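You operate a simulated robot arm through the tools that you are given. There is no shell and no other tool. Be economical: measure what you need, move in short steps, check, and stop when the job is done.

You are at the controls of a simulated robot arm. One attempt, no reset.

Task
Trim the red stick in the cream block to 55 C and store that.
Fine: grey knob, then the orange key; stand the stick back on the mat.

The check looks at the end state, three seconds after you hand in, the way a careful person would. Anything else that was tipped, shoved, dropped, spilled or broken makes it a failure.

Robot
A 6-joint arm with a two-finger parallel gripper, fixed in place. Base frame: the origin is at the foot of the arm, x ahead of it, y to its left, z up; the work surface is at about z = 3. Units: mm, degrees, N and s.
With the tool pointing down near the work surface it reaches from about 140 to 580 mm from the base axis. Its first joint turns from -66.0 to 66.0 degrees. Payload 2.1 kg.
The TCP is the grasp point between the finger pads, 30 mm short of the fingertips. In the tool frame z runs along the fingers and y along their closing line. The gripper opens to 94 mm. The fingers are 28 mm wide and 10 mm thick; the gripper's body (50 by 96 mm) begins 55 mm behind the TCP.
Orientation is told as [roll, pitch, yaw] about the base's x, y, z axes, in that order, counted from this pose: with the fingers straight down and closing along the base's y, the tool's x points along the base's -x, its y along +y and its z along -z.

Tools
- The arm moves only by the tool arm_command. Its argument "plan" is a list that holds one entry, the list of rows, each a list of 7 numbers: the shift along the tool's x, y, z in units of 250 mm (1.0 is 250 mm), then the turn, a rotation vector about the tool's x, y, z in units of 120 degrees (1.0 is 120 degrees), then the finger opening in mm, from 0 to 94. In form: [[[x, y, z, wx, wy, wz, claw], ...]]. A call has 1 to 10 rows; each row is the pose to reach, as a shift and turn from the pose commanded when the call began, along the tool's axes at that moment. A call with a number of a shift or a turn outside -1 to 1 is refused whole. Rows are played at 5 a second. More than 50 mm and 8.6 degrees between two rows, or a gripper value outside its range, and nothing of the call is played. A pose out of reach is approached as far as the arm can. The call stops where the force on the tool passes 40 N (or 10 N more than at its start, if that is more) or the arm is blocked; 0.2 s more then pass. The fingers move at their own pace (about 72 mm/s each) and stop on an object; they squeeze with about 42 N. The grip force told is the motor's: it shows also when the fingers shut on nothing. Time passes only in rows, and 0.2 s behind the last, so rows that repeat a pose let the fingers close. It gives the time, the measured TCP pose, the force on the tool (base axes), the opening and the grip force at its end, in the units of the frame above (readings bear some noise).
- Cameras (640 x 400 px; columns grow to the right, rows downward): "scene" is fixed at [65.6, -371.6, 493.3]; the picture's right is [0.68, -0.73, 0.00], its down [-0.40, -0.37, -0.84] and it looks along [0.61, 0.57, -0.55] (base axes); focal length 241 px, centre (320, 200). "wrist" rides on the gripper at [76, 14, -102] in the tool frame; the picture's right is [-0.18, 0.98, 0.00], its down [-0.75, -0.14, -0.64] and it looks along [-0.63, -0.12, 0.77] (tool axes); focal length 243 px, centre (320, 200). There is no depth. A picture from a camera that has moved, and an enlarged one, comes with that camera's place and axes in the base frame and with its lens. The place of the scene camera against the robot may be out by one fixed shift of up to 12 mm in any direction.
- snapshot(camera): a new picture of that camera. No time passes.
- inspect(camera, box): a new picture of the part [left, top, right, bottom] of that camera's present view, enlarged. No time passes.
- job_done(): hands the job in; it is judged then, once.

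Work in short steps. Places have to be worked out from the pictures, the camera data and where the tool is seen: move nearer, look again, correct. Check each grasp and each placing, and mend what went wrong. You have 120 turns and 84 pictures in all, those below and enlarged ones among them. Open the gripper and draw the arm clear of the work before you hand the job in, unless the task says otherwise; then end with one line.

The tools are called after "Request:" as name(argument=value, ...) on one line, values as JSON. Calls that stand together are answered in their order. arm_command: Moves the arm, as the interface text tells. Its arguments: {"type":"object","properties":{"plan":{"type":"array","items":{"type":"array","items":{"type":"array","items":{"type":"number"}}}}},"required":["plan"]} The other tools are called the same way: snapshot (camera) takes a picture; inspect (camera, box) takes an enlarged picture of a part of a camera's view; job_done () hands the job in.

At the start:

```text
clock: 0.0
ee_pos: [245.7, -177.8, 365.9]
tool_rot: [-0.1, -0.1, 0.0]
wrist_force: [-0.3, -0.2, -0.7]
width: 93.8
finger_force: 0.1
```

scene: 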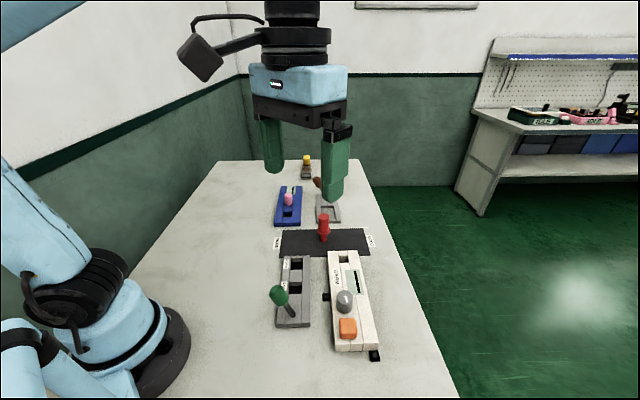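
wrist: 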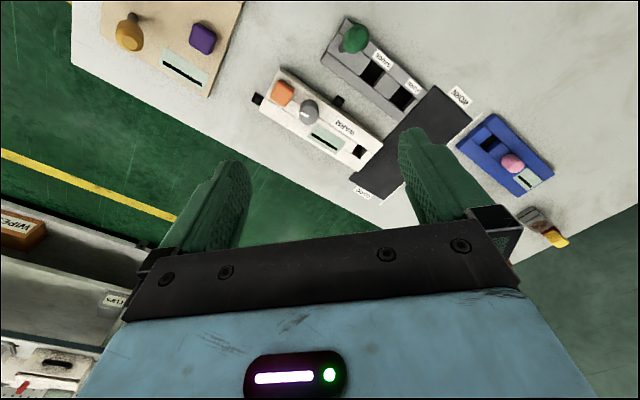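

The pictures show a cream/white block with a grey knob, orange key and display, plus a dark mat with the red stick. I'll enlarge these areas first.

Request:
inspect(camera="scene", box=[260, 240, 400, 370])

Request:
inspect(camera="scene", box=[260, 150, 390, 260])

Request:
inspect(camera="wrist", box=[240, 10, 480, 210])

```text
3.08 times, centred on (330, 305) of scene
camera zoom: at [65.6, -371.6, 493.3], right [0.68, -0.73, 0.0], down [-0.4, -0.37, -0.84], along [0.61, 0.57, -0.55], focal length 742 px, centre (289, -123)
```

zoom: 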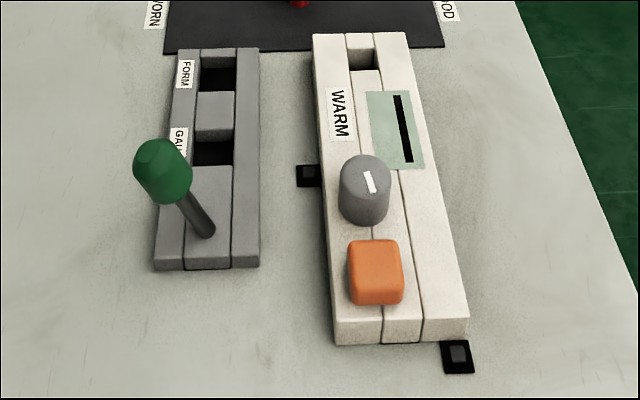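

```text
3.64 times, centred on (325, 205) of scene
camera zoom: at [65.6, -371.6, 493.3], right [0.68, -0.73, 0.0], down [-0.4, -0.37, -0.84], along [0.61, 0.57, -0.55], focal length 877 px, centre (302, 182)
```

zoom: 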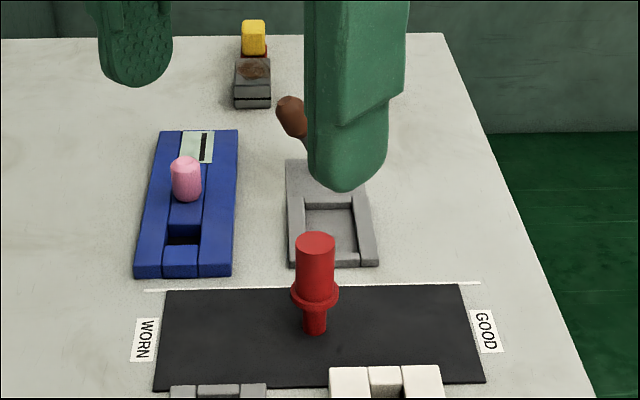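

```text
2.00 times, centred on (360, 110) of wrist
camera zoom: at [168.7, -165.3, 466.6], right [0.18, 0.98, 0.0], down [0.75, -0.14, 0.64], along [0.63, -0.12, -0.77], focal length 485 px, centre (240, 380)
```

zoom: 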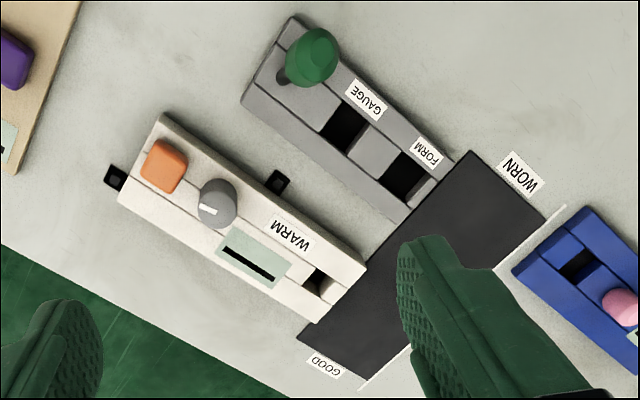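

The two camera estimates for the block differ by about 10–18 mm, so I'll move the wrist camera nearer to the stick and block.

Request:
arm_command(plan=[[[0.045, 0.094, 0.093, 0, 0, 0, 94], [0.09, 0.188, 0.186, 0, 0, 0, 94], [0.134, 0.283, 0.278, 0, 0, 0, 94], [0.178, 0.377, 0.371, 0, 0, 0, 94], [0.223, 0.471, 0.464, 0, 0, 0, 94], [0.223, 0.471, 0.464, 0, 0, 0, 94]]])

Request:
snapshot(camera="wrist")

```text
clock: 1.4
ee_pos: [190.8, -60.6, 249.2]
tool_rot: [-0.1, -0.1, 0.0]
wrist_force: [0.3, -0.1, 0.2]
width: 94.0
finger_force: 0.0
```

```text
78 pictures are left
camera wrist: at [112.8, -47.4, 350.5], right [0.18, 0.98, 0.0], down [0.75, -0.14, 0.64], along [0.63, -0.12, -0.77], focal length 243 px, centre (320, 200)
```

wrist: 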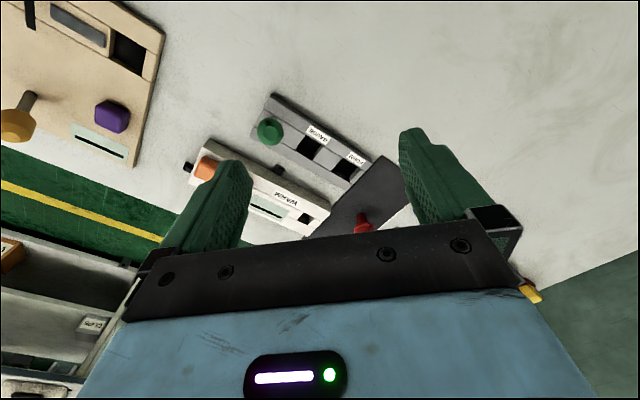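

The gripper hides the lower half of the view, so targets need to lie roughly under the TCP. I'll move to about (410, -90, 250).

Request:
arm_command(plan=[[[-0.18, -0.024, 0, 0, 0, 0, 94], [-0.36, -0.048, 0, 0, 0, 0, 94], [-0.54, -0.072, 0, 0, 0, 0, 94], [-0.7, -0.096, 0, 0, 0, 0, 94], [-0.876, -0.12, 0, 0, 0, 0, 94], [-0.876, -0.12, 0, 0, 0, 0, 94]]])

Request:
snapshot(camera="wrist")

```text
clock: 2.8
ee_pos: [409.6, -90.2, 250.4]
tool_rot: [-0.1, 0.0, 0.0]
wrist_force: [0.9, 0.4, 0.2]
width: 94.0
finger_force: 0.1
```

```text
77 pictures are left
camera wrist: at [332.3, -76.8, 350.5], right [0.18, 0.98, 0.0], down [0.75, -0.14, 0.64], along [0.63, -0.12, -0.77], focal length 243 px, centre (320, 200)
```

wrist: 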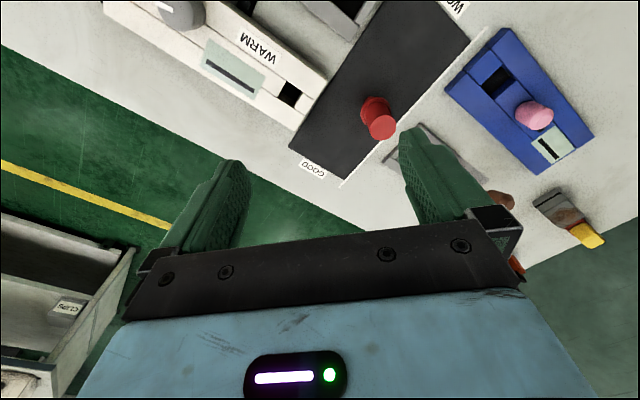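

Now I'll enlarge the stick, hole and display.

Request:
inspect(camera="wrist", box=[190, 0, 430, 150])

Request:
inspect(camera="scene", box=[290, 200, 360, 260])

```text
2.67 times, centred on (310, 75) of wrist
camera zoom: at [332.3, -76.8, 350.5], right [0.18, 0.98, 0.0], down [0.75, -0.14, 0.64], along [0.63, -0.12, -0.77], focal length 647 px, centre (347, 533)
```

zoom: 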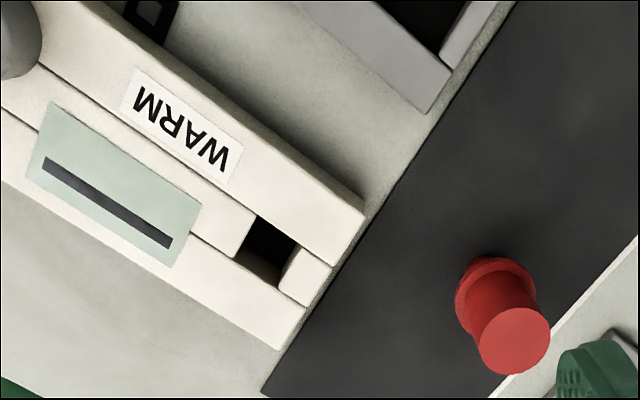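

```text
6.67 times, centred on (325, 230) of scene
camera zoom: at [65.6, -371.6, 493.3], right [0.68, -0.73, 0.0], down [-0.4, -0.37, -0.84], along [0.61, 0.57, -0.55], focal length 1608 px, centre (287, 0)
```

zoom: 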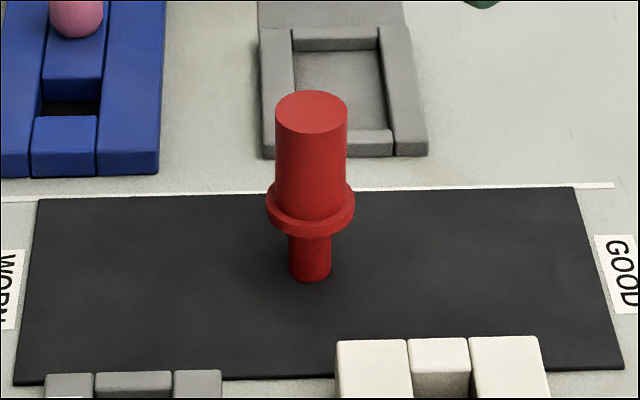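

The stick is at about (456, -28), top z about 89, with its flange near z 40. The hole in the WARM block is at about (420, -132), and the block's axis lies at roughly 47°. I'll hover over the stick at z=150 and check.

Request:
arm_command(plan=[[[-0.05, 0.062, 0.09, 0, 0, 0, 64], [-0.1, 0.124, 0.18, 0, 0, 0, 64], [-0.15, 0.2, 0.28, 0, 0, 0, 64], [-0.186, 0.247, 0.4, 0, 0, 0, 64], [-0.186, 0.247, 0.4, 0, 0, 0, 64]]])

Request:
snapshot(camera="wrist")

Request:
inspect(camera="scene", box=[260, 150, 400, 270])

```text
clock: 4.0
ee_pos: [456.1, -29.7, 149.0]
tool_rot: [-0.1, -0.2, 0.0]
wrist_force: [0.5, 1.1, 0.7]
width: 64.0
finger_force: 0.1
```

```text
74 pictures are left
camera wrist: at [379.1, -16.4, 249.9], right [0.18, 0.98, 0.0], down [0.75, -0.14, 0.64], along [0.63, -0.12, -0.77], focal length 243 px, centre (320, 200)
```

wrist: 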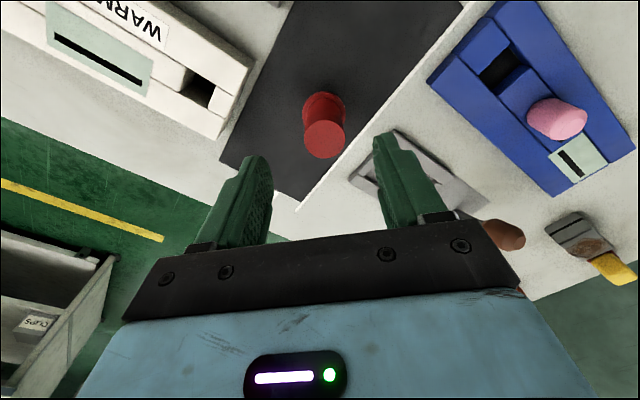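

```text
3.33 times, centred on (330, 210) of scene
camera zoom: at [65.6, -371.6, 493.3], right [0.68, -0.73, 0.0], down [-0.4, -0.37, -0.84], along [0.61, 0.57, -0.55], focal length 804 px, centre (287, 167)
```

zoom: 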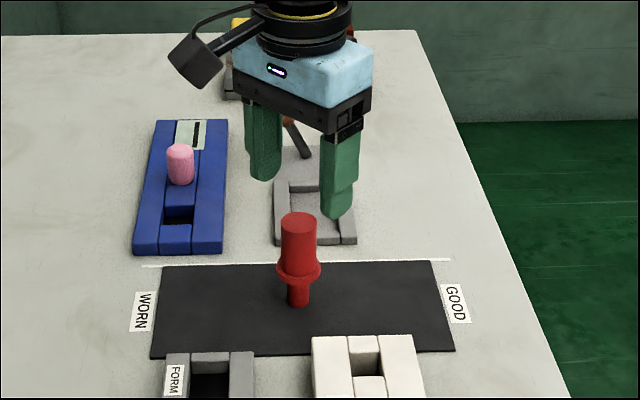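

The new view agrees: stick at (457, -28.4), top z about 87. I'll descend to z≈77, so the fingertips stay above the flange.

Request:
arm_command(plan=[[[-0.002, 0.005, 0.1, 0, 0, 0, 64], [-0.003, 0.005, 0.2, 0, 0, 0, 64], [-0.003, 0.005, 0.288, 0, 0, 0, 64], [-0.003, 0.005, 0.288, 0, 0, 0, 64]]])

Request:
inspect(camera="scene", box=[280, 170, 380, 260])

Request:
inspect(camera="wrist", box=[220, 80, 440, 230])

```text
clock: 5.0
ee_pos: [456.7, -27.8, 77.2]
tool_rot: [-0.1, -0.1, 0.0]
wrist_force: [0.3, 0.1, -0.4]
width: 64.0
finger_force: 0.1
```

```text
4.44 times, centred on (330, 215) of scene
camera zoom: at [65.6, -371.6, 493.3], right [0.68, -0.73, 0.0], down [-0.4, -0.37, -0.84], along [0.61, 0.57, -0.55], focal length 1072 px, centre (276, 133)
```

zoom: 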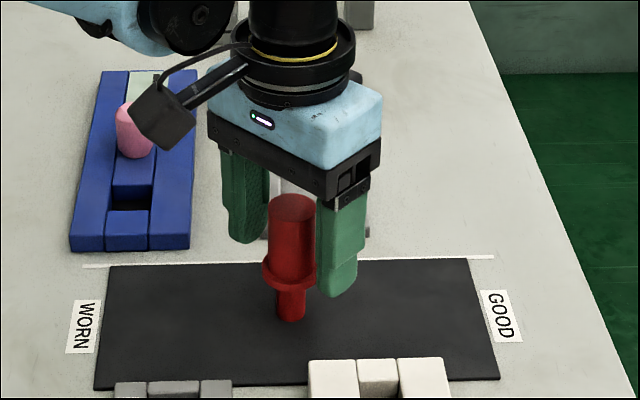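

```text
2.67 times, centred on (330, 155) of wrist
camera zoom: at [379.7, -15.2, 178.3], right [0.18, 0.98, 0.0], down [0.75, -0.14, 0.64], along [0.63, -0.12, -0.77], focal length 647 px, centre (293, 320)
```

zoom: 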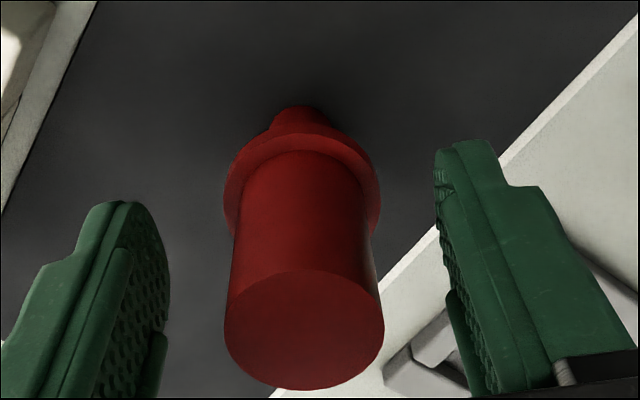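

The stick is centred between the fingers, so I'll close on the handle.

Request:
arm_command(plan=[[[0, 0, 0, 0, 0, 0, 20], [0, 0, 0, 0, 0, 0, 20], [0, 0, 0, 0, 0, 0, 20], [0, 0, 0, 0, 0, 0, 20]]])

Request:
inspect(camera="scene", box=[280, 170, 380, 260])

```text
clock: 6.0
ee_pos: [456.6, -27.4, 76.5]
tool_rot: [-0.1, 0.0, -0.1]
wrist_force: [-0.4, -0.2, 0.2]
width: 28.3
finger_force: 42.2
```

```text
4.44 times, centred on (330, 215) of scene
camera zoom: at [65.6, -371.6, 493.3], right [0.68, -0.73, 0.0], down [-0.4, -0.37, -0.84], along [0.61, 0.57, -0.55], focal length 1072 px, centre (276, 133)
```

zoom: 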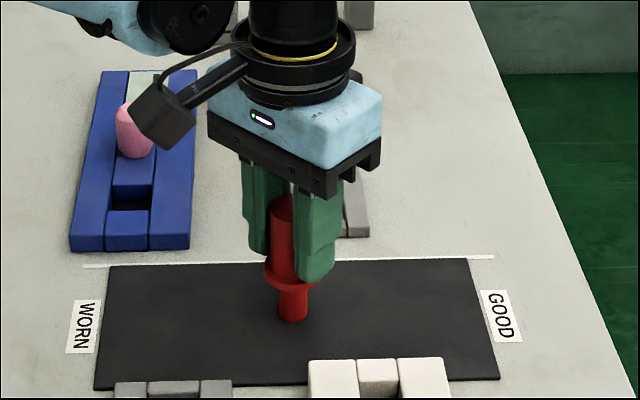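

Firm grip, opening 28.3 mm. Triangulating the hole from two views gives (421, -133) with the block top at z≈20. I'll lift and move above it.

Request:
arm_command(plan=[[[0, 0, -0.12, 0, 0, 0, 20], [0, 0, -0.25, 0, 0, 0, 20], [0.05, -0.12, -0.27, 0, 0, 0, 20], [0.1, -0.25, -0.27, 0, 0, 0, 20], [0.142, -0.37, -0.27, 0, 0, 0, 20], [0.142, -0.424, -0.27, 0, 0, 0, 20], [0.142, -0.424, -0.27, 0, 0, 0, 20]]])

Request:
snapshot(camera="wrist")

Request:
inspect(camera="scene", box=[290, 200, 400, 300])

```text
clock: 7.6
ee_pos: [420.4, -135.6, 144.7]
tool_rot: [-0.1, -0.1, 0.0]
wrist_force: [0.4, -0.4, -1.1]
width: 28.1
finger_force: 41.9
```

```text
69 pictures are left
camera wrist: at [343.9, -121.4, 246.0], right [0.18, 0.98, 0.0], down [0.75, -0.14, 0.64], along [0.63, -0.12, -0.77], focal length 243 px, centre (320, 200)
```

wrist: 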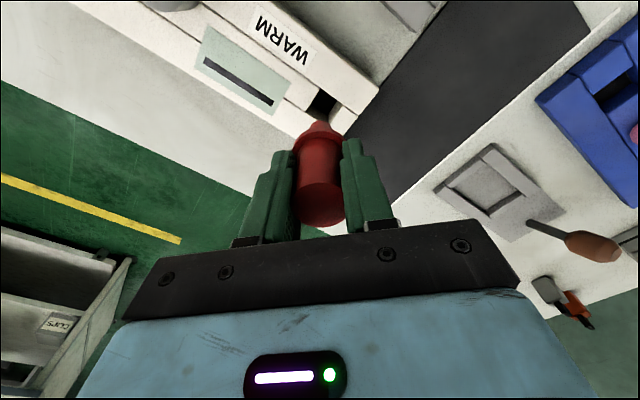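

```text
4.00 times, centred on (345, 250) of scene
camera zoom: at [65.6, -371.6, 493.3], right [0.68, -0.73, 0.0], down [-0.4, -0.37, -0.84], along [0.61, 0.57, -0.55], focal length 965 px, centre (220, 0)
```

zoom: 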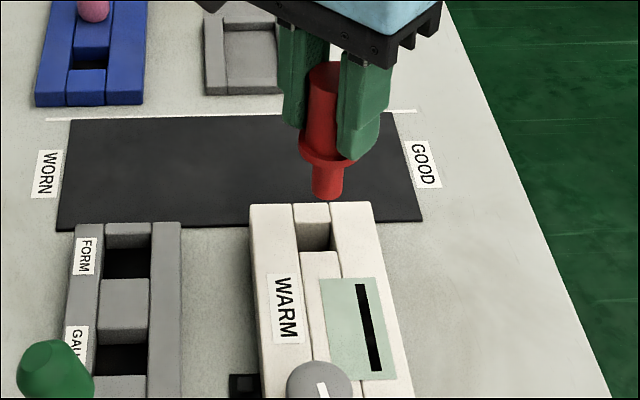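

I'm in the right area but want the hole pinned down better. An enlarged wrist view of it comes next.

Request:
inspect(camera="wrist", box=[260, 60, 400, 160])

Request:
inspect(camera="scene", box=[340, 235, 390, 275])

```text
4.00 times, centred on (330, 110) of wrist
camera zoom: at [343.9, -121.4, 246.0], right [0.18, 0.98, 0.0], down [0.75, -0.14, 0.64], along [0.63, -0.12, -0.77], focal length 970 px, centre (280, 560)
```

zoom: 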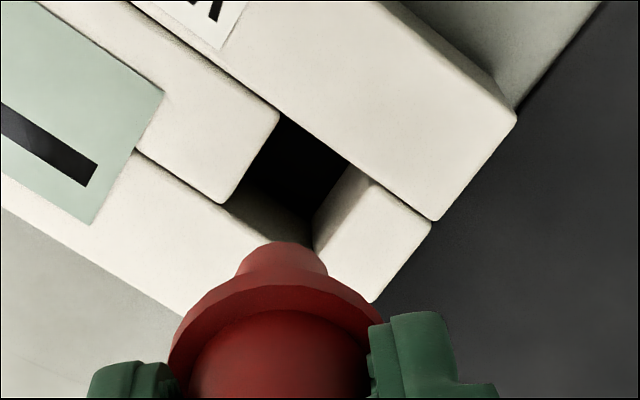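

```text
10.00 times, centred on (365, 255) of scene
camera zoom: at [65.6, -371.6, 493.3], right [0.68, -0.73, 0.0], down [-0.4, -0.37, -0.84], along [0.61, 0.57, -0.55], focal length 2411 px, centre (-130, -350)
```

zoom: 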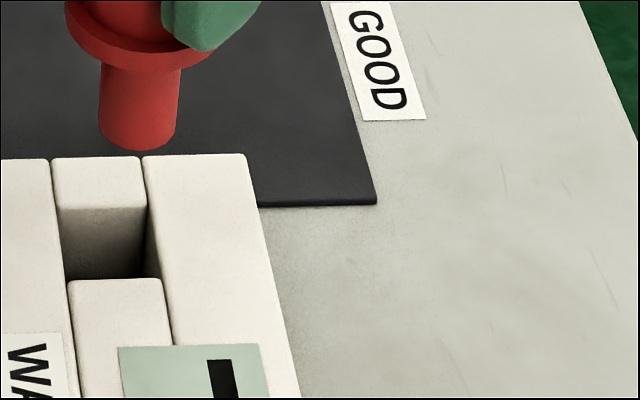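

Both views put the hole at about (418, -132) with the top near z 28–32, and about 23 mm square. I'll lower the peg to just above it and compare alignment.

Request:
arm_command(plan=[[[0.01, 0.0144, 0.07, 0, 0, 0, 20], [0.01, 0.0144, 0.136, 0, 0, 0, 20], [0.01, 0.0144, 0.136, 0, 0, 0, 20]]])

Request:
inspect(camera="wrist", box=[260, 60, 400, 160])

Request:
inspect(camera="scene", box=[335, 225, 385, 265])

```text
clock: 8.4
ee_pos: [418.7, -131.3, 109.6]
tool_rot: [-0.1, -0.2, 0.0]
wrist_force: [-0.3, -0.4, -0.1]
width: 28.1
finger_force: 42.4
```

```text
4.00 times, centred on (330, 110) of wrist
camera zoom: at [341.5, -117.3, 211.7], right [0.18, 0.98, 0.0], down [0.75, -0.14, 0.64], along [0.63, -0.12, -0.77], focal length 970 px, centre (280, 560)
```

zoom: 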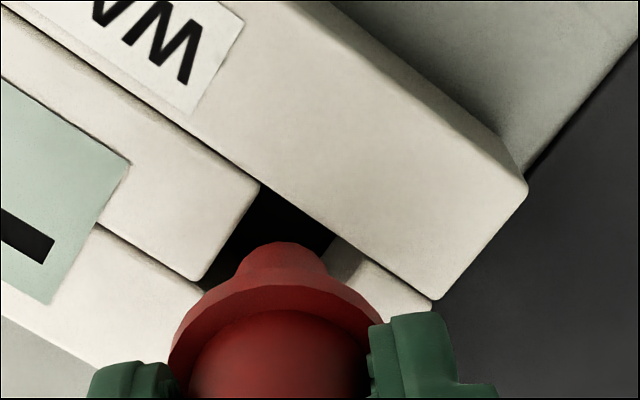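

```text
10.00 times, centred on (360, 245) of scene
camera zoom: at [65.6, -371.6, 493.3], right [0.68, -0.73, 0.0], down [-0.4, -0.37, -0.84], along [0.61, 0.57, -0.55], focal length 2411 px, centre (-80, -250)
```

zoom: 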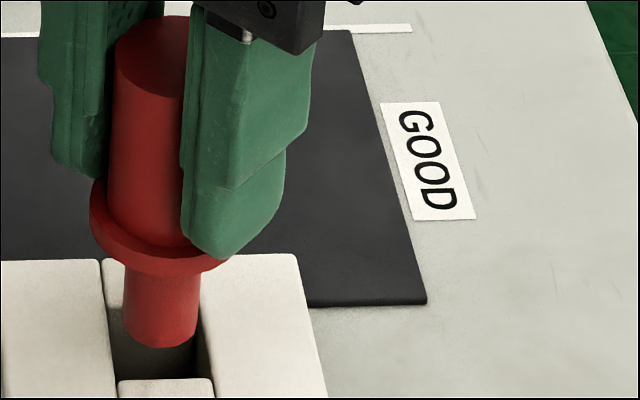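

The peg looks central over the hole in both views, so I'll descend in small steps and watch the force.

Request:
arm_command(plan=[[[0, 0, 0.012, 0, 0, 0, 20], [0, 0, 0.024, 0, 0, 0, 20], [0, 0, 0.036, 0, 0, 0, 20], [0, 0, 0.048, 0, 0, 0, 20], [0, 0, 0.048, 0, 0, 0, 20]]])

Request:
inspect(camera="scene", box=[335, 225, 385, 265])

```text
clock: 9.6
ee_pos: [418.3, -130.4, 98.1]
tool_rot: [-0.1, -0.1, 0.0]
wrist_force: [-0.9, 0.6, -0.9]
width: 28.2
finger_force: 41.7
```

```text
10.00 times, centred on (360, 245) of scene
camera zoom: at [65.6, -371.6, 493.3], right [0.68, -0.73, 0.0], down [-0.4, -0.37, -0.84], along [0.61, 0.57, -0.55], focal length 2411 px, centre (-80, -250)
```

zoom: 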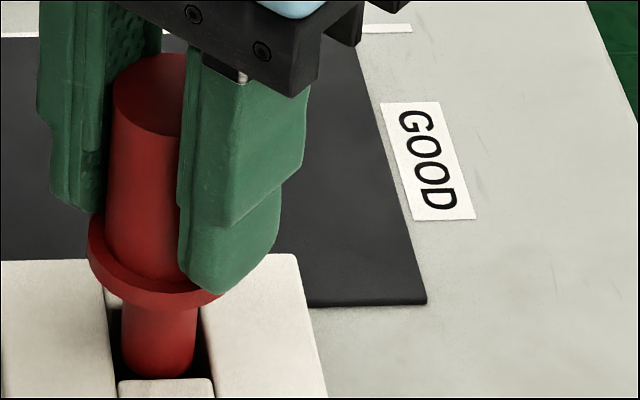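

The peg is entering with good lateral clearance. I'll continue down gently.

Request:
arm_command(plan=[[[0, 0, 0.01, 0, 0, 0, 20], [0, 0, 0.02, 0, 0, 0, 20], [0, 0, 0.03, 0, 0, 0, 20], [0, 0, 0.04, 0, 0, 0, 20], [0, 0, 0.04, 0, 0, 0, 20]]])

Request:
inspect(camera="scene", box=[335, 225, 385, 265])

```text
clock: 10.8
ee_pos: [420.4, -129.6, 88.8]
tool_rot: [-0.2, -0.1, 0.0]
wrist_force: [0.3, -0.2, -0.6]
width: 28.2
finger_force: 41.2
```

```text
10.00 times, centred on (360, 245) of scene
camera zoom: at [65.6, -371.6, 493.3], right [0.68, -0.73, 0.0], down [-0.4, -0.37, -0.84], along [0.61, 0.57, -0.55], focal length 2411 px, centre (-80, -250)
```

zoom: 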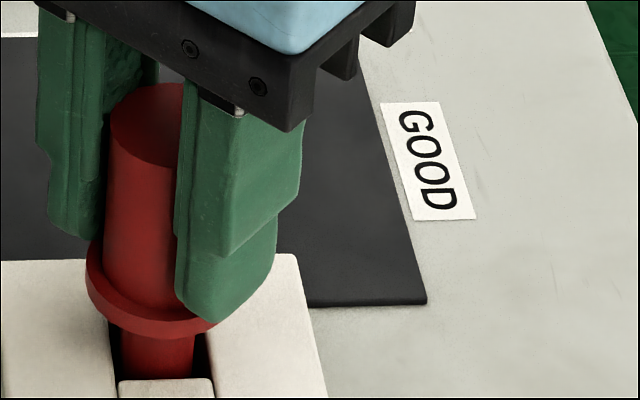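

The peg is inside the hole with no contact force. I'll continue down until the flange seats.

Request:
arm_command(plan=[[[0, 0, 0.01, 0, 0, 0, 20], [0, 0, 0.02, 0, 0, 0, 20], [0, 0, 0.03, 0, 0, 0, 20], [0, 0, 0.036, 0, 0, 0, 20], [0, 0, 0.036, 0, 0, 0, 20]]])

Request:
inspect(camera="scene", box=[335, 225, 385, 265])

```text
clock: 12.0
ee_pos: [419.0, -130.8, 78.8]
tool_rot: [-0.1, -0.1, 0.0]
wrist_force: [-0.7, -0.3, 0.7]
width: 28.2
finger_force: 42.1
```

```text
10.00 times, centred on (360, 245) of scene
camera zoom: at [65.6, -371.6, 493.3], right [0.68, -0.73, 0.0], down [-0.4, -0.37, -0.84], along [0.61, 0.57, -0.55], focal length 2411 px, centre (-80, -250)
```

zoom: 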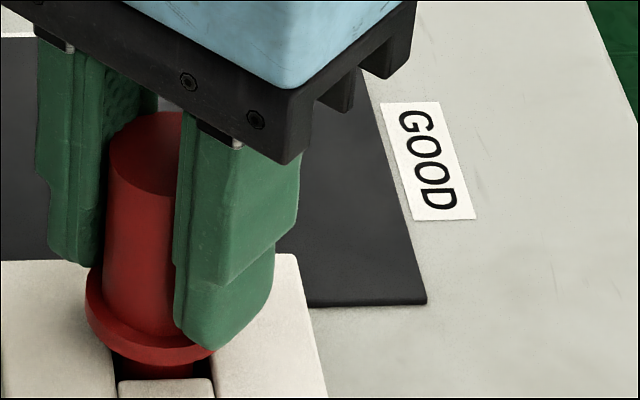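

Still no contact; continuing in smaller steps.

Request:
arm_command(plan=[[[0, 0, 0.006, 0, 0, 0, 20], [0, 0, 0.012, 0, 0, 0, 20], [0, 0, 0.018, 0, 0, 0, 20], [0, 0, 0.024, 0, 0, 0, 20], [0, 0, 0.024, 0, 0, 0, 20]]])

Request:
inspect(camera="scene", box=[320, 225, 390, 285])

```text
clock: 13.2
ee_pos: [418.5, -130.9, 73.8]
tool_rot: [0.0, -0.1, 0.0]
wrist_force: [0.8, 0.1, -0.8]
width: 28.2
finger_force: 42.0
```

```text
6.67 times, centred on (355, 255) of scene
camera zoom: at [65.6, -371.6, 493.3], right [0.68, -0.73, 0.0], down [-0.4, -0.37, -0.84], along [0.61, 0.57, -0.55], focal length 1608 px, centre (87, -167)
```

zoom: 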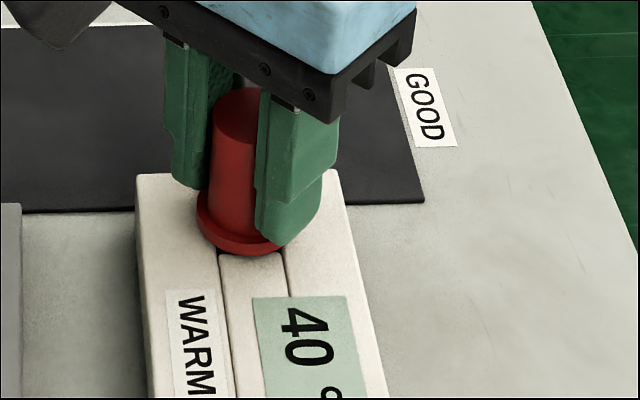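

The display has come alive at 40 °C. I'll nudge a little further to confirm it's seated.

Request:
arm_command(plan=[[[0, 0, 0.004, 0, 0, 0, 20], [0, 0, 0.008, 0, 0, 0, 20], [0, 0, 0.012, 0, 0, 0, 20]]])

Request:
inspect(camera="scene", box=[320, 240, 390, 300])

```text
clock: 14.0
ee_pos: [418.5, -130.7, 71.9]
tool_rot: [-0.1, -0.2, 0.0]
wrist_force: [0.3, -0.3, 28.1]
width: 27.9
finger_force: 41.2
```

```text
6.67 times, centred on (355, 270) of scene
camera zoom: at [65.5, -371.6, 493.4], right [0.68, -0.73, 0.0], down [-0.4, -0.37, -0.84], along [0.61, 0.57, -0.55], focal length 1608 px, centre (87, -267)
```

zoom: 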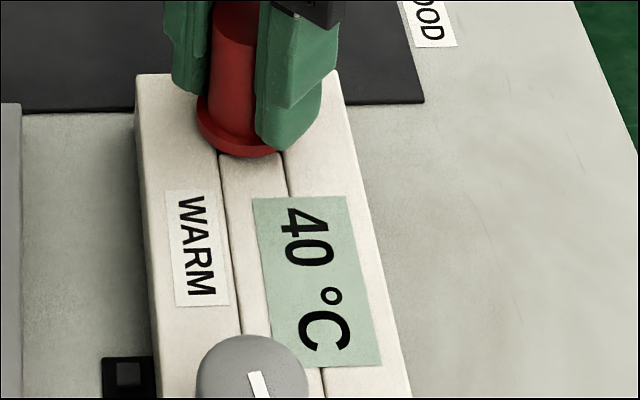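

Contact at 28 N, so it is seated. I'll release, rise clear and check.

Request:
arm_command(plan=[[[0, 0, -0.008, 0, 0, 0, 28], [0, 0, -0.008, 0, 0, 0, 60], [0, 0, -0.008, 0, 0, 0, 60], [0, 0, -0.008, 0, 0, 0, 60], [0, 0, -0.15, 0, 0, 0, 60], [0, 0, -0.3, 0, 0, 0, 60], [0, 0, -0.45, 0, 0, 0, 60], [0, 0, -0.45, 0, 0, 0, 60]]])

Request:
inspect(camera="scene", box=[290, 220, 410, 360])

```text
clock: 15.8
ee_pos: [418.6, -130.0, 184.3]
tool_rot: [-0.1, -0.1, 0.0]
wrist_force: [-1.1, 0.0, -0.2]
width: 59.9
finger_force: 0.1
```

```text
2.86 times, centred on (350, 290) of scene
camera zoom: at [65.6, -371.6, 493.3], right [0.68, -0.73, 0.0], down [-0.4, -0.37, -0.84], along [0.61, 0.57, -0.55], focal length 689 px, centre (234, -57)
```

zoom: 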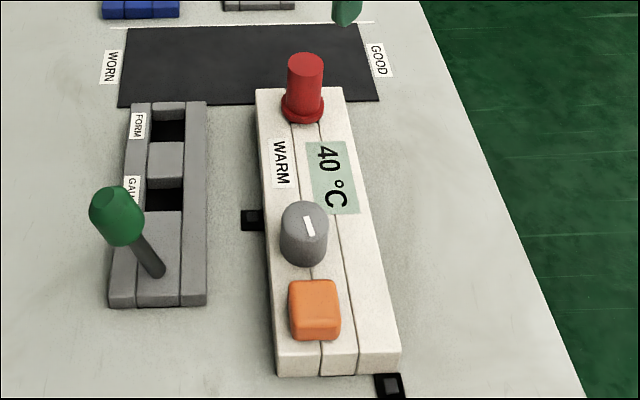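

The stick stands in its seat and the display reads 40 °C. I'll move over the knob for a close look.

Request:
arm_command(plan=[[[0.12, -0.075, -0.01, 0, 0, 0, 60], [0.24, -0.15, -0.02, 0, 0, 0, 60], [0.36, -0.225, -0.024, 0, 0, 0, 60], [0.474, -0.3, -0.024, 0, 0, 0, 60], [0.474, -0.3, -0.024, 0, 0, 0, 60]]])

Request:
snapshot(camera="wrist")

```text
clock: 17.0
ee_pos: [299.8, -205.3, 189.6]
tool_rot: [-0.1, -0.1, 0.1]
wrist_force: [-0.7, -0.9, 0.0]
width: 59.9
finger_force: 0.0
```

```text
57 pictures are left
camera wrist: at [222.5, -192.7, 291.3], right [0.18, 0.98, 0.0], down [0.75, -0.14, 0.64], along [0.63, -0.12, -0.77], focal length 243 px, centre (320, 200)
```

wrist: 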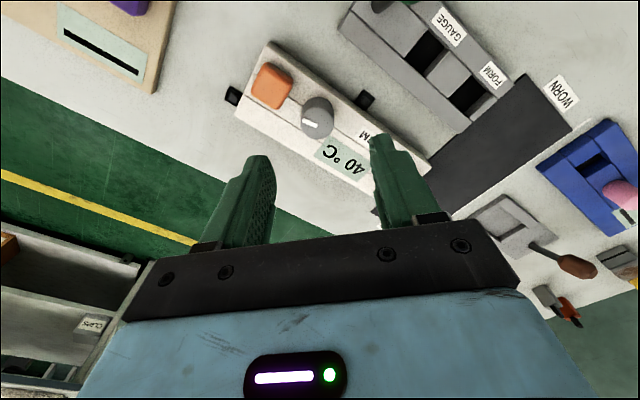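

Request:
inspect(camera="wrist", box=[210, 30, 410, 190])

Request:
inspect(camera="scene", box=[315, 280, 385, 350])

```text
2.50 times, centred on (310, 110) of wrist
camera zoom: at [222.5, -192.7, 291.3], right [0.18, 0.98, 0.0], down [0.75, -0.14, 0.64], along [0.63, -0.12, -0.77], focal length 606 px, centre (345, 425)
```

zoom: 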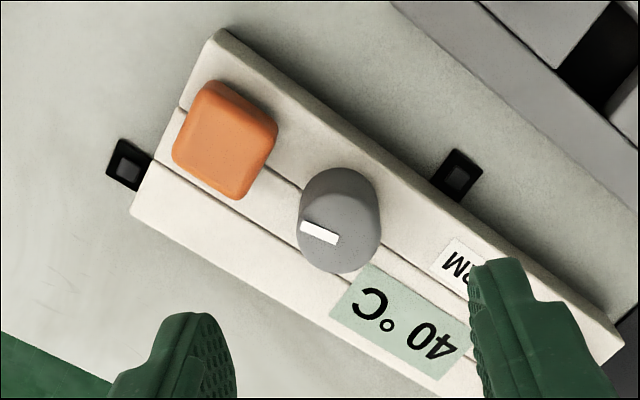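

```text
5.71 times, centred on (350, 315) of scene
camera zoom: at [65.6, -371.6, 493.3], right [0.68, -0.73, 0.0], down [-0.4, -0.37, -0.84], along [0.61, 0.57, -0.55], focal length 1378 px, centre (149, -457)
```

zoom: 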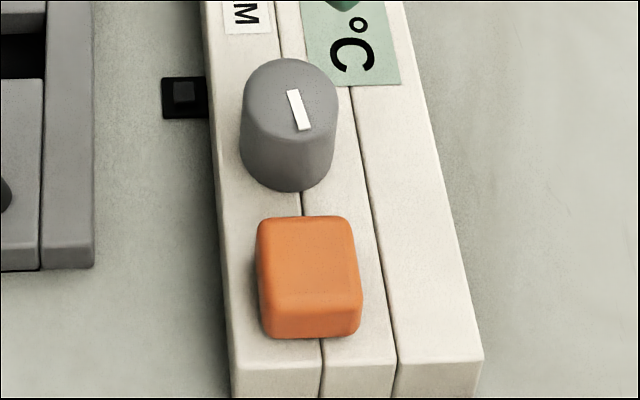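

The knob top is near (316, -212), about 33 mm across. I'll yaw 45° so the fingers close across the block, away from the orange key, and drop to about z=150.

Request:
arm_command(plan=[[[-0.01, -0.005, 0.02, 0, 0, -0.0625, 60], [-0.02, -0.01, 0.04, 0, 0, -0.125, 60], [-0.03, -0.015, 0.06, 0, 0, -0.1875, 60], [-0.04, -0.02, 0.08, 0, 0, -0.25, 60], [-0.05, -0.025, 0.1, 0, 0, -0.3125, 60], [-0.064, -0.028, 0.14, 0, 0, -0.375, 60], [-0.064, -0.028, 0.14, 0, 0, -0.375, 60]]])

Request:
snapshot(camera="wrist")

```text
clock: 18.6
ee_pos: [315.7, -212.3, 154.2]
tool_rot: [-0.1, 0.0, 45.2]
wrist_force: [-0.5, -0.5, 0.0]
width: 60.1
finger_force: 0.0
```

```text
54 pictures are left
camera wrist: at [251.7, -257.0, 255.9], right [-0.57, 0.82, 0.0], down [0.63, 0.44, 0.64], along [0.53, 0.36, -0.77], focal length 243 px, centre (320, 200)
```

wrist: 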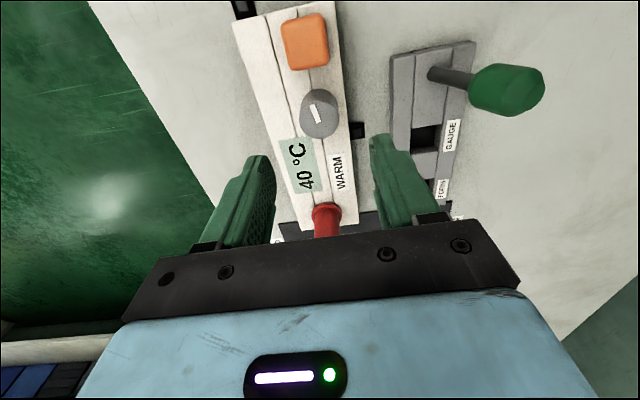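

Request:
inspect(camera="wrist", box=[260, 70, 380, 150])

```text
5.00 times, centred on (320, 110) of wrist
camera zoom: at [251.7, -257.0, 255.9], right [-0.57, 0.82, 0.0], down [0.63, 0.44, 0.64], along [0.53, 0.36, -0.77], focal length 1213 px, centre (320, 650)
```

zoom: 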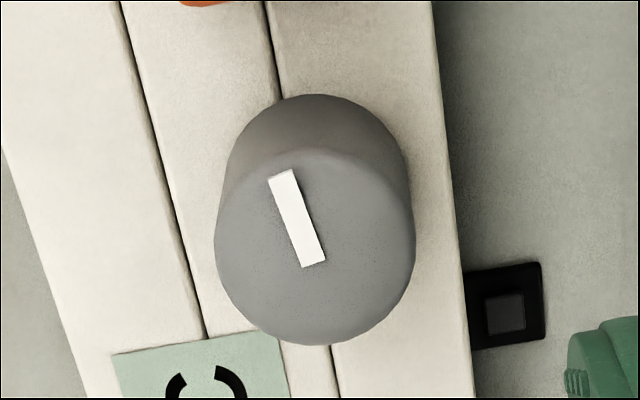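

The knob axis is at (317, -214), top z about 56, diameter about 33.5 mm. I'll narrow the opening to 48 and descend so the fingertips sit just above the block face.

Request:
arm_command(plan=[[[0.001, -0.0085, 0.1, 0, 0, 0, 48], [0.001, -0.0085, 0.2, 0, 0, 0, 48], [0.001, -0.0085, 0.26, 0, 0, 0, 48], [0.001, -0.0085, 0.26, 0, 0, 0, 48]]])

Request:
inspect(camera="wrist", box=[220, 80, 420, 230])

Request:
inspect(camera="scene", box=[300, 250, 400, 350])

```text
clock: 19.6
ee_pos: [317.1, -213.2, 89.4]
tool_rot: [-0.1, 0.0, 44.9]
wrist_force: [0.0, 0.1, 0.2]
width: 48.0
finger_force: 0.1
```

```text
2.67 times, centred on (320, 155) of wrist
camera zoom: at [252.9, -258.3, 190.6], right [-0.57, 0.82, 0.0], down [0.63, 0.43, 0.64], along [0.53, 0.36, -0.77], focal length 647 px, centre (320, 320)
```

zoom: 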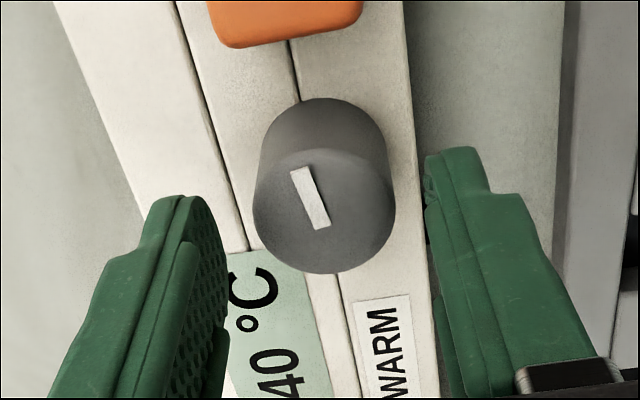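

```text
4.00 times, centred on (350, 300) of scene
camera zoom: at [65.6, -371.6, 493.3], right [0.68, -0.73, 0.0], down [-0.4, -0.37, -0.84], along [0.61, 0.57, -0.55], focal length 965 px, centre (200, -200)
```

zoom: 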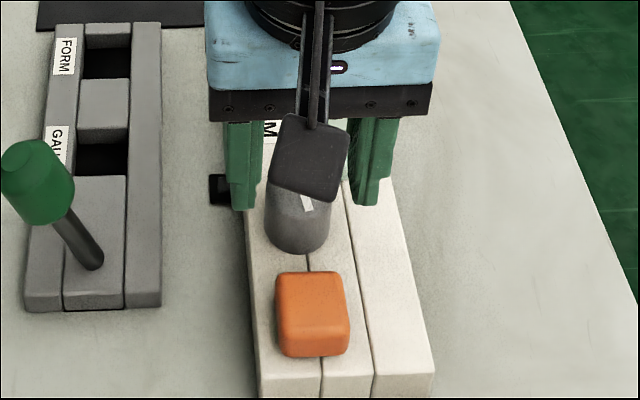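

The knob is centred between the fingers. I'll descend to z≈65 and close on it.

Request:
arm_command(plan=[[[0, 0, 0.04, 0, 0, 0, 48], [0, 0, 0.08, 0, 0, 0, 48], [0, 0, 0.097, 0, 0, 0, 48], [0, 0, 0.097, 0, 0, 0, 20], [0, 0, 0.097, 0, 0, 0, 20], [0, 0, 0.097, 0, 0, 0, 20]]])

```text
clock: 21.0
ee_pos: [316.8, -212.3, 64.2]
tool_rot: [0.0, 0.0, 45.0]
wrist_force: [-9.9, 9.3, -2.0]
width: 33.2
finger_force: 45.4
```

Gripped at 33.2 mm with a modest side force, so I'll ease 1 mm along it and try a 15° clockwise turn.

Request:
arm_command(plan=[[[0, 0.004, 0, 0, 0, 0, 20], [0, 0.004, 0, 0, 0, 0.04, 20], [0, 0.004, 0, 0, 0, 0.08, 20], [0, 0.004, 0, 0, 0, 0.125, 20], [0, 0.004, 0, 0, 0, 0.125, 20]]])

Request:
snapshot(camera="wrist")

```text
clock: 22.2
ee_pos: [316.5, -213.1, 64.3]
tool_rot: [-0.1, -0.1, 30.0]
wrist_force: [-7.8, 10.8, -3.1]
width: 33.4
finger_force: 44.9
```

```text
50 pictures are left
camera wrist: at [243.0, -239.6, 166.4], right [-0.33, 0.94, 0.0], down [0.72, 0.25, 0.64], along [0.61, 0.21, -0.77], focal length 243 px, centre (320, 200)
```

wrist: 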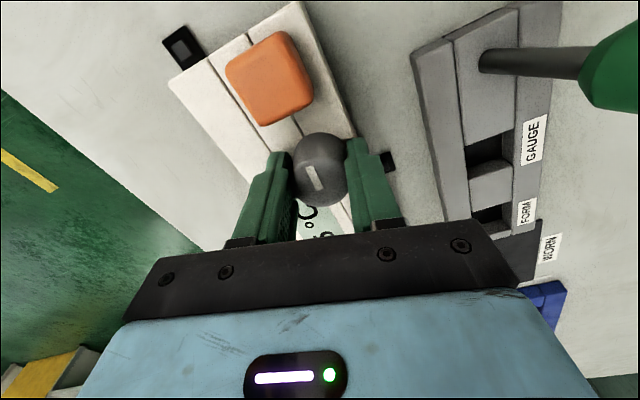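

Request:
inspect(camera="scene", box=[310, 230, 390, 310])

Request:
inspect(camera="wrist", box=[270, 120, 370, 240])

```text
5.00 times, centred on (350, 270) of scene
camera zoom: at [65.6, -371.6, 493.3], right [0.68, -0.73, 0.0], down [-0.4, -0.37, -0.84], along [0.61, 0.57, -0.55], focal length 1206 px, centre (170, -150)
```

zoom: 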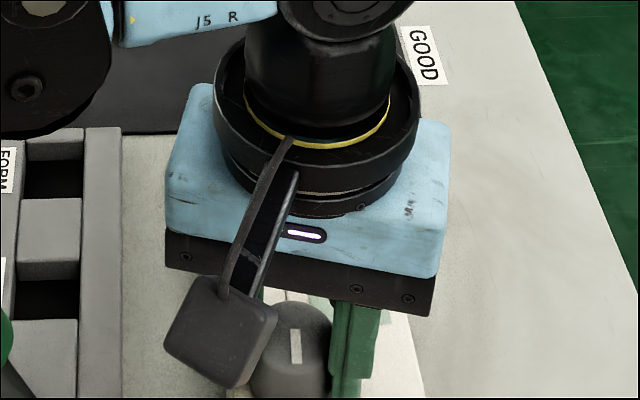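

```text
3.33 times, centred on (320, 180) of wrist
camera zoom: at [243.0, -239.6, 166.4], right [-0.33, 0.94, 0.0], down [0.72, 0.25, 0.64], along [0.61, 0.21, -0.77], focal length 809 px, centre (320, 267)
```

zoom: 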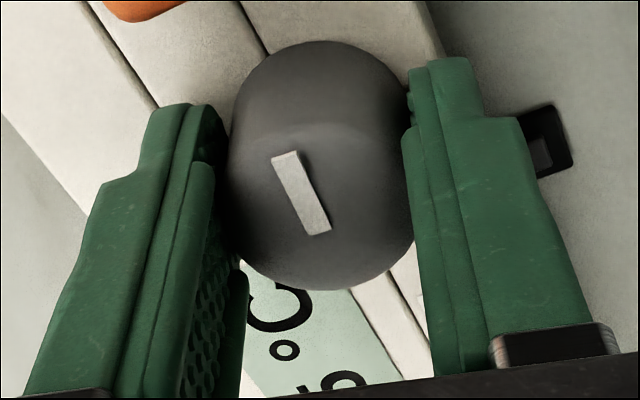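

The knob turned with the fingers, but the digits are hidden. I'll release and rise to read the display.

Request:
arm_command(plan=[[[0, 0, 0, 0, 0, 0, 48], [0, 0, 0, 0, 0, 0, 48], [0, 0, -0.06, 0, 0, 0, 48], [0, 0, -0.16, 0, 0, 0, 48], [0, 0, -0.16, 0, 0, 0, 48]]])

Request:
inspect(camera="wrist", box=[220, 60, 420, 230])

```text
clock: 23.4
ee_pos: [316.6, -212.7, 104.8]
tool_rot: [-0.1, -0.1, 30.0]
wrist_force: [-1.0, 0.6, -0.1]
width: 48.1
finger_force: 0.0
```

```text
2.35 times, centred on (320, 145) of wrist
camera zoom: at [243.0, -239.9, 206.8], right [-0.33, 0.94, 0.0], down [0.72, 0.26, 0.64], along [0.61, 0.21, -0.77], focal length 571 px, centre (320, 329)
```

zoom: 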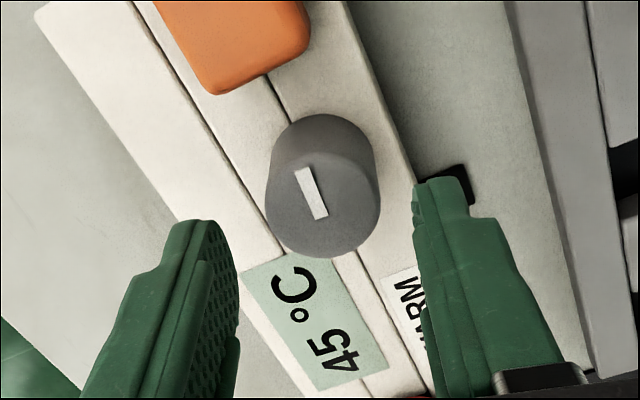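

It reads 45 °C, so 15° gave +5 and I need another 30° clockwise. I'll pre-rotate to yaw 60 while above, so the turn ends at yaw 30, clear of the key.

Request:
arm_command(plan=[[[0, 0, 0, 0, 0, -0.0625, 48], [0, 0, 0, 0, 0, -0.125, 48], [0, 0, 0, 0, 0, -0.1875, 48], [0, 0, 0, 0, 0, -0.25, 48], [0, 0, 0, 0, 0, -0.25, 48]]])

Request:
inspect(camera="wrist", box=[220, 60, 420, 230])

```text
clock: 24.6
ee_pos: [316.8, -213.0, 104.0]
tool_rot: [-0.1, 0.0, 60.1]
wrist_force: [0.6, 0.2, 0.9]
width: 48.0
finger_force: 0.0
```

```text
2.35 times, centred on (320, 145) of wrist
camera zoom: at [265.8, -273.4, 206.7], right [-0.76, 0.65, 0.0], down [0.5, 0.58, 0.64], along [0.42, 0.49, -0.77], focal length 571 px, centre (320, 329)
```

zoom: 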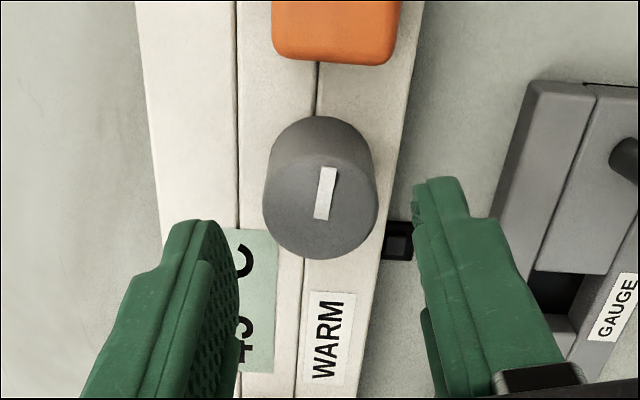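

Centred again. I'll descend, close and turn 30° clockwise.

Request:
arm_command(plan=[[[0, 0, 0.1, 0, 0, 0, 48], [0, 0, 0.158, 0, 0, 0, 48], [0, 0, 0.158, 0, 0, 0, 20], [0, 0, 0.158, 0, 0, 0, 20], [0, 0, 0.158, 0, 0, 0, 20], [0, 0, 0.158, 0, 0, 0.0625, 20], [0, 0, 0.158, 0, 0, 0.125, 20], [0, 0, 0.158, 0, 0, 0.1875, 20], [0, 0, 0.158, 0, 0, 0.25, 20], [0, 0, 0.158, 0, 0, 0.25, 20]]])

Request:
arm_command(plan=[[[0, 0, 0, 0, 0, 0, 48], [0, 0, 0, 0, 0, 0, 48], [0, 0, -0.06, 0, 0, 0, 48], [0, 0, -0.16, 0, 0, 0, 48], [0, 0, -0.16, 0, 0, 0, 48]]])

Request:
inspect(camera="wrist", box=[220, 60, 420, 230])

```text
clock: 26.8
ee_pos: [316.2, -213.7, 64.7]
tool_rot: [-0.1, 0.0, 29.9]
wrist_force: [-0.5, 4.5, -8.3]
width: 33.0
finger_force: 44.9
```

```text
clock: 28.0
ee_pos: [316.9, -213.9, 104.8]
tool_rot: [0.0, -0.2, 30.0]
wrist_force: [-0.3, -0.5, -0.3]
width: 47.7
finger_force: 0.0
```

```text
2.35 times, centred on (320, 145) of wrist
camera zoom: at [243.3, -240.5, 207.2], right [-0.33, 0.94, 0.0], down [0.72, 0.26, 0.64], along [0.61, 0.21, -0.77], focal length 571 px, centre (320, 329)
```

zoom: 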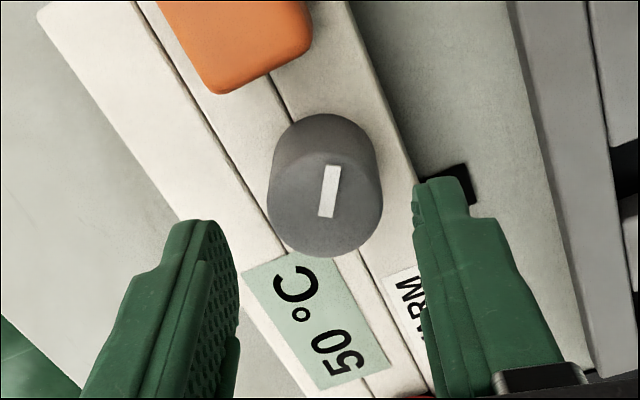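

50 °C: the total turn is 45° for two steps of 5, so it looks like detented steps. I'll re-grip from yaw 63 and turn about 33° more for one step.

Request:
arm_command(plan=[[[0, 0, 0, 0, 0, -0.069, 48], [0, 0, 0, 0, 0, -0.138, 48], [0, 0, 0, 0, 0, -0.207, 48], [0, 0, 0, 0, 0, -0.275, 48], [0, 0, 0, 0, 0, -0.275, 48]]])

Request:
arm_command(plan=[[[0, 0, 0.1, 0, 0, 0, 48], [0, 0, 0.16, 0, 0, 0, 48], [0, 0, 0.16, 0, 0, 0, 20], [0, 0, 0.16, 0, 0, 0, 20], [0, 0, 0.16, 0, 0, 0, 20], [0, 0, 0.16, 0, 0, 0.069, 20], [0, 0, 0.16, 0, 0, 0.138, 20], [0, 0, 0.16, 0, 0, 0.207, 20], [0, 0, 0.16, 0, 0, 0.275, 20], [0, 0, 0.16, 0, 0, 0.275, 20]]])

Request:
arm_command(plan=[[[0, 0, 0, 0, 0, 0, 48], [0, 0, 0, 0, 0, 0, 48], [0, 0, -0.06, 0, 0, 0, 48], [0, 0, -0.16, 0, 0, 0, 48], [0, 0, -0.16, 0, 0, 0, 48]]])

Request:
inspect(camera="wrist", box=[220, 60, 420, 230])

```text
clock: 29.2
ee_pos: [317.3, -213.9, 104.1]
tool_rot: [-0.1, 0.0, 63.0]
wrist_force: [-0.2, -0.1, -0.1]
width: 47.9
finger_force: 0.0
```

```text
clock: 31.4
ee_pos: [316.6, -214.5, 65.3]
tool_rot: [0.0, 0.0, 29.9]
wrist_force: [-11.7, 6.7, -9.8]
width: 33.3
finger_force: 44.8
```

```text
clock: 32.6
ee_pos: [317.5, -213.5, 105.9]
tool_rot: [-0.1, -0.1, 30.1]
wrist_force: [0.5, 0.5, -0.4]
width: 47.8
finger_force: 0.0
```

```text
2.35 times, centred on (320, 145) of wrist
camera zoom: at [243.3, -240.4, 207.5], right [-0.33, 0.94, 0.0], down [0.72, 0.26, 0.64], along [0.61, 0.21, -0.77], focal length 571 px, centre (320, 329)
```

zoom: 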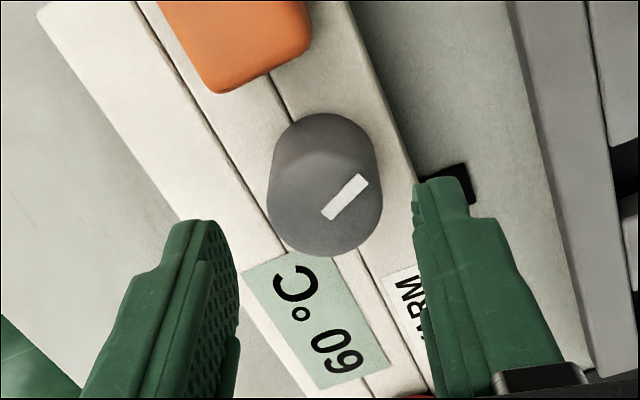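

60 °C: the readings fit about 20° per 5 °C step, so I turn back 18° counter-clockwise from here.

Request:
arm_command(plan=[[[0, 0, 0.1, 0, 0, 0, 48], [0, 0, 0.164, 0, 0, 0, 48], [0, 0, 0.164, 0, 0, 0, 20], [0, 0, 0.164, 0, 0, 0, 20], [0, 0, 0.164, 0, 0, 0, 20], [0, 0, 0.164, 0, 0, -0.05, 20], [0, 0, 0.164, 0, 0, -0.1, 20], [0, 0, 0.164, 0, 0, -0.15, 20], [0, 0, 0.164, 0, 0, -0.15, 20]]])

Request:
arm_command(plan=[[[0, 0, 0, 0, 0, 0, 48], [0, 0, 0, 0, 0, 0, 48], [0, 0, -0.06, 0, 0, 0, 48], [0, 0, -0.16, 0, 0, 0, 48], [0, 0, -0.16, 0, 0, 0, 48]]])

Request:
inspect(camera="wrist", box=[220, 60, 420, 230])

```text
clock: 34.6
ee_pos: [316.9, -213.5, 65.8]
tool_rot: [-0.1, -0.1, 48.2]
wrist_force: [4.3, 7.6, -3.1]
width: 33.4
finger_force: 44.8
```

```text
clock: 35.8
ee_pos: [316.5, -212.9, 105.3]
tool_rot: [0.0, 0.0, 48.0]
wrist_force: [0.2, 0.1, -0.7]
width: 48.1
finger_force: 0.0
```

```text
2.35 times, centred on (320, 145) of wrist
camera zoom: at [254.4, -261.9, 206.4], right [-0.61, 0.79, 0.0], down [0.61, 0.47, 0.64], along [0.51, 0.39, -0.77], focal length 571 px, centre (320, 329)
```

zoom: 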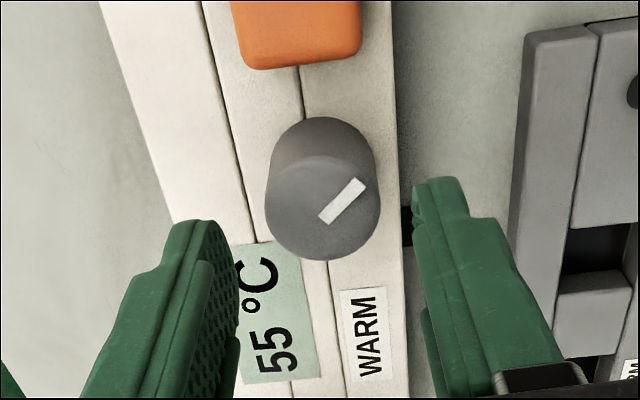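

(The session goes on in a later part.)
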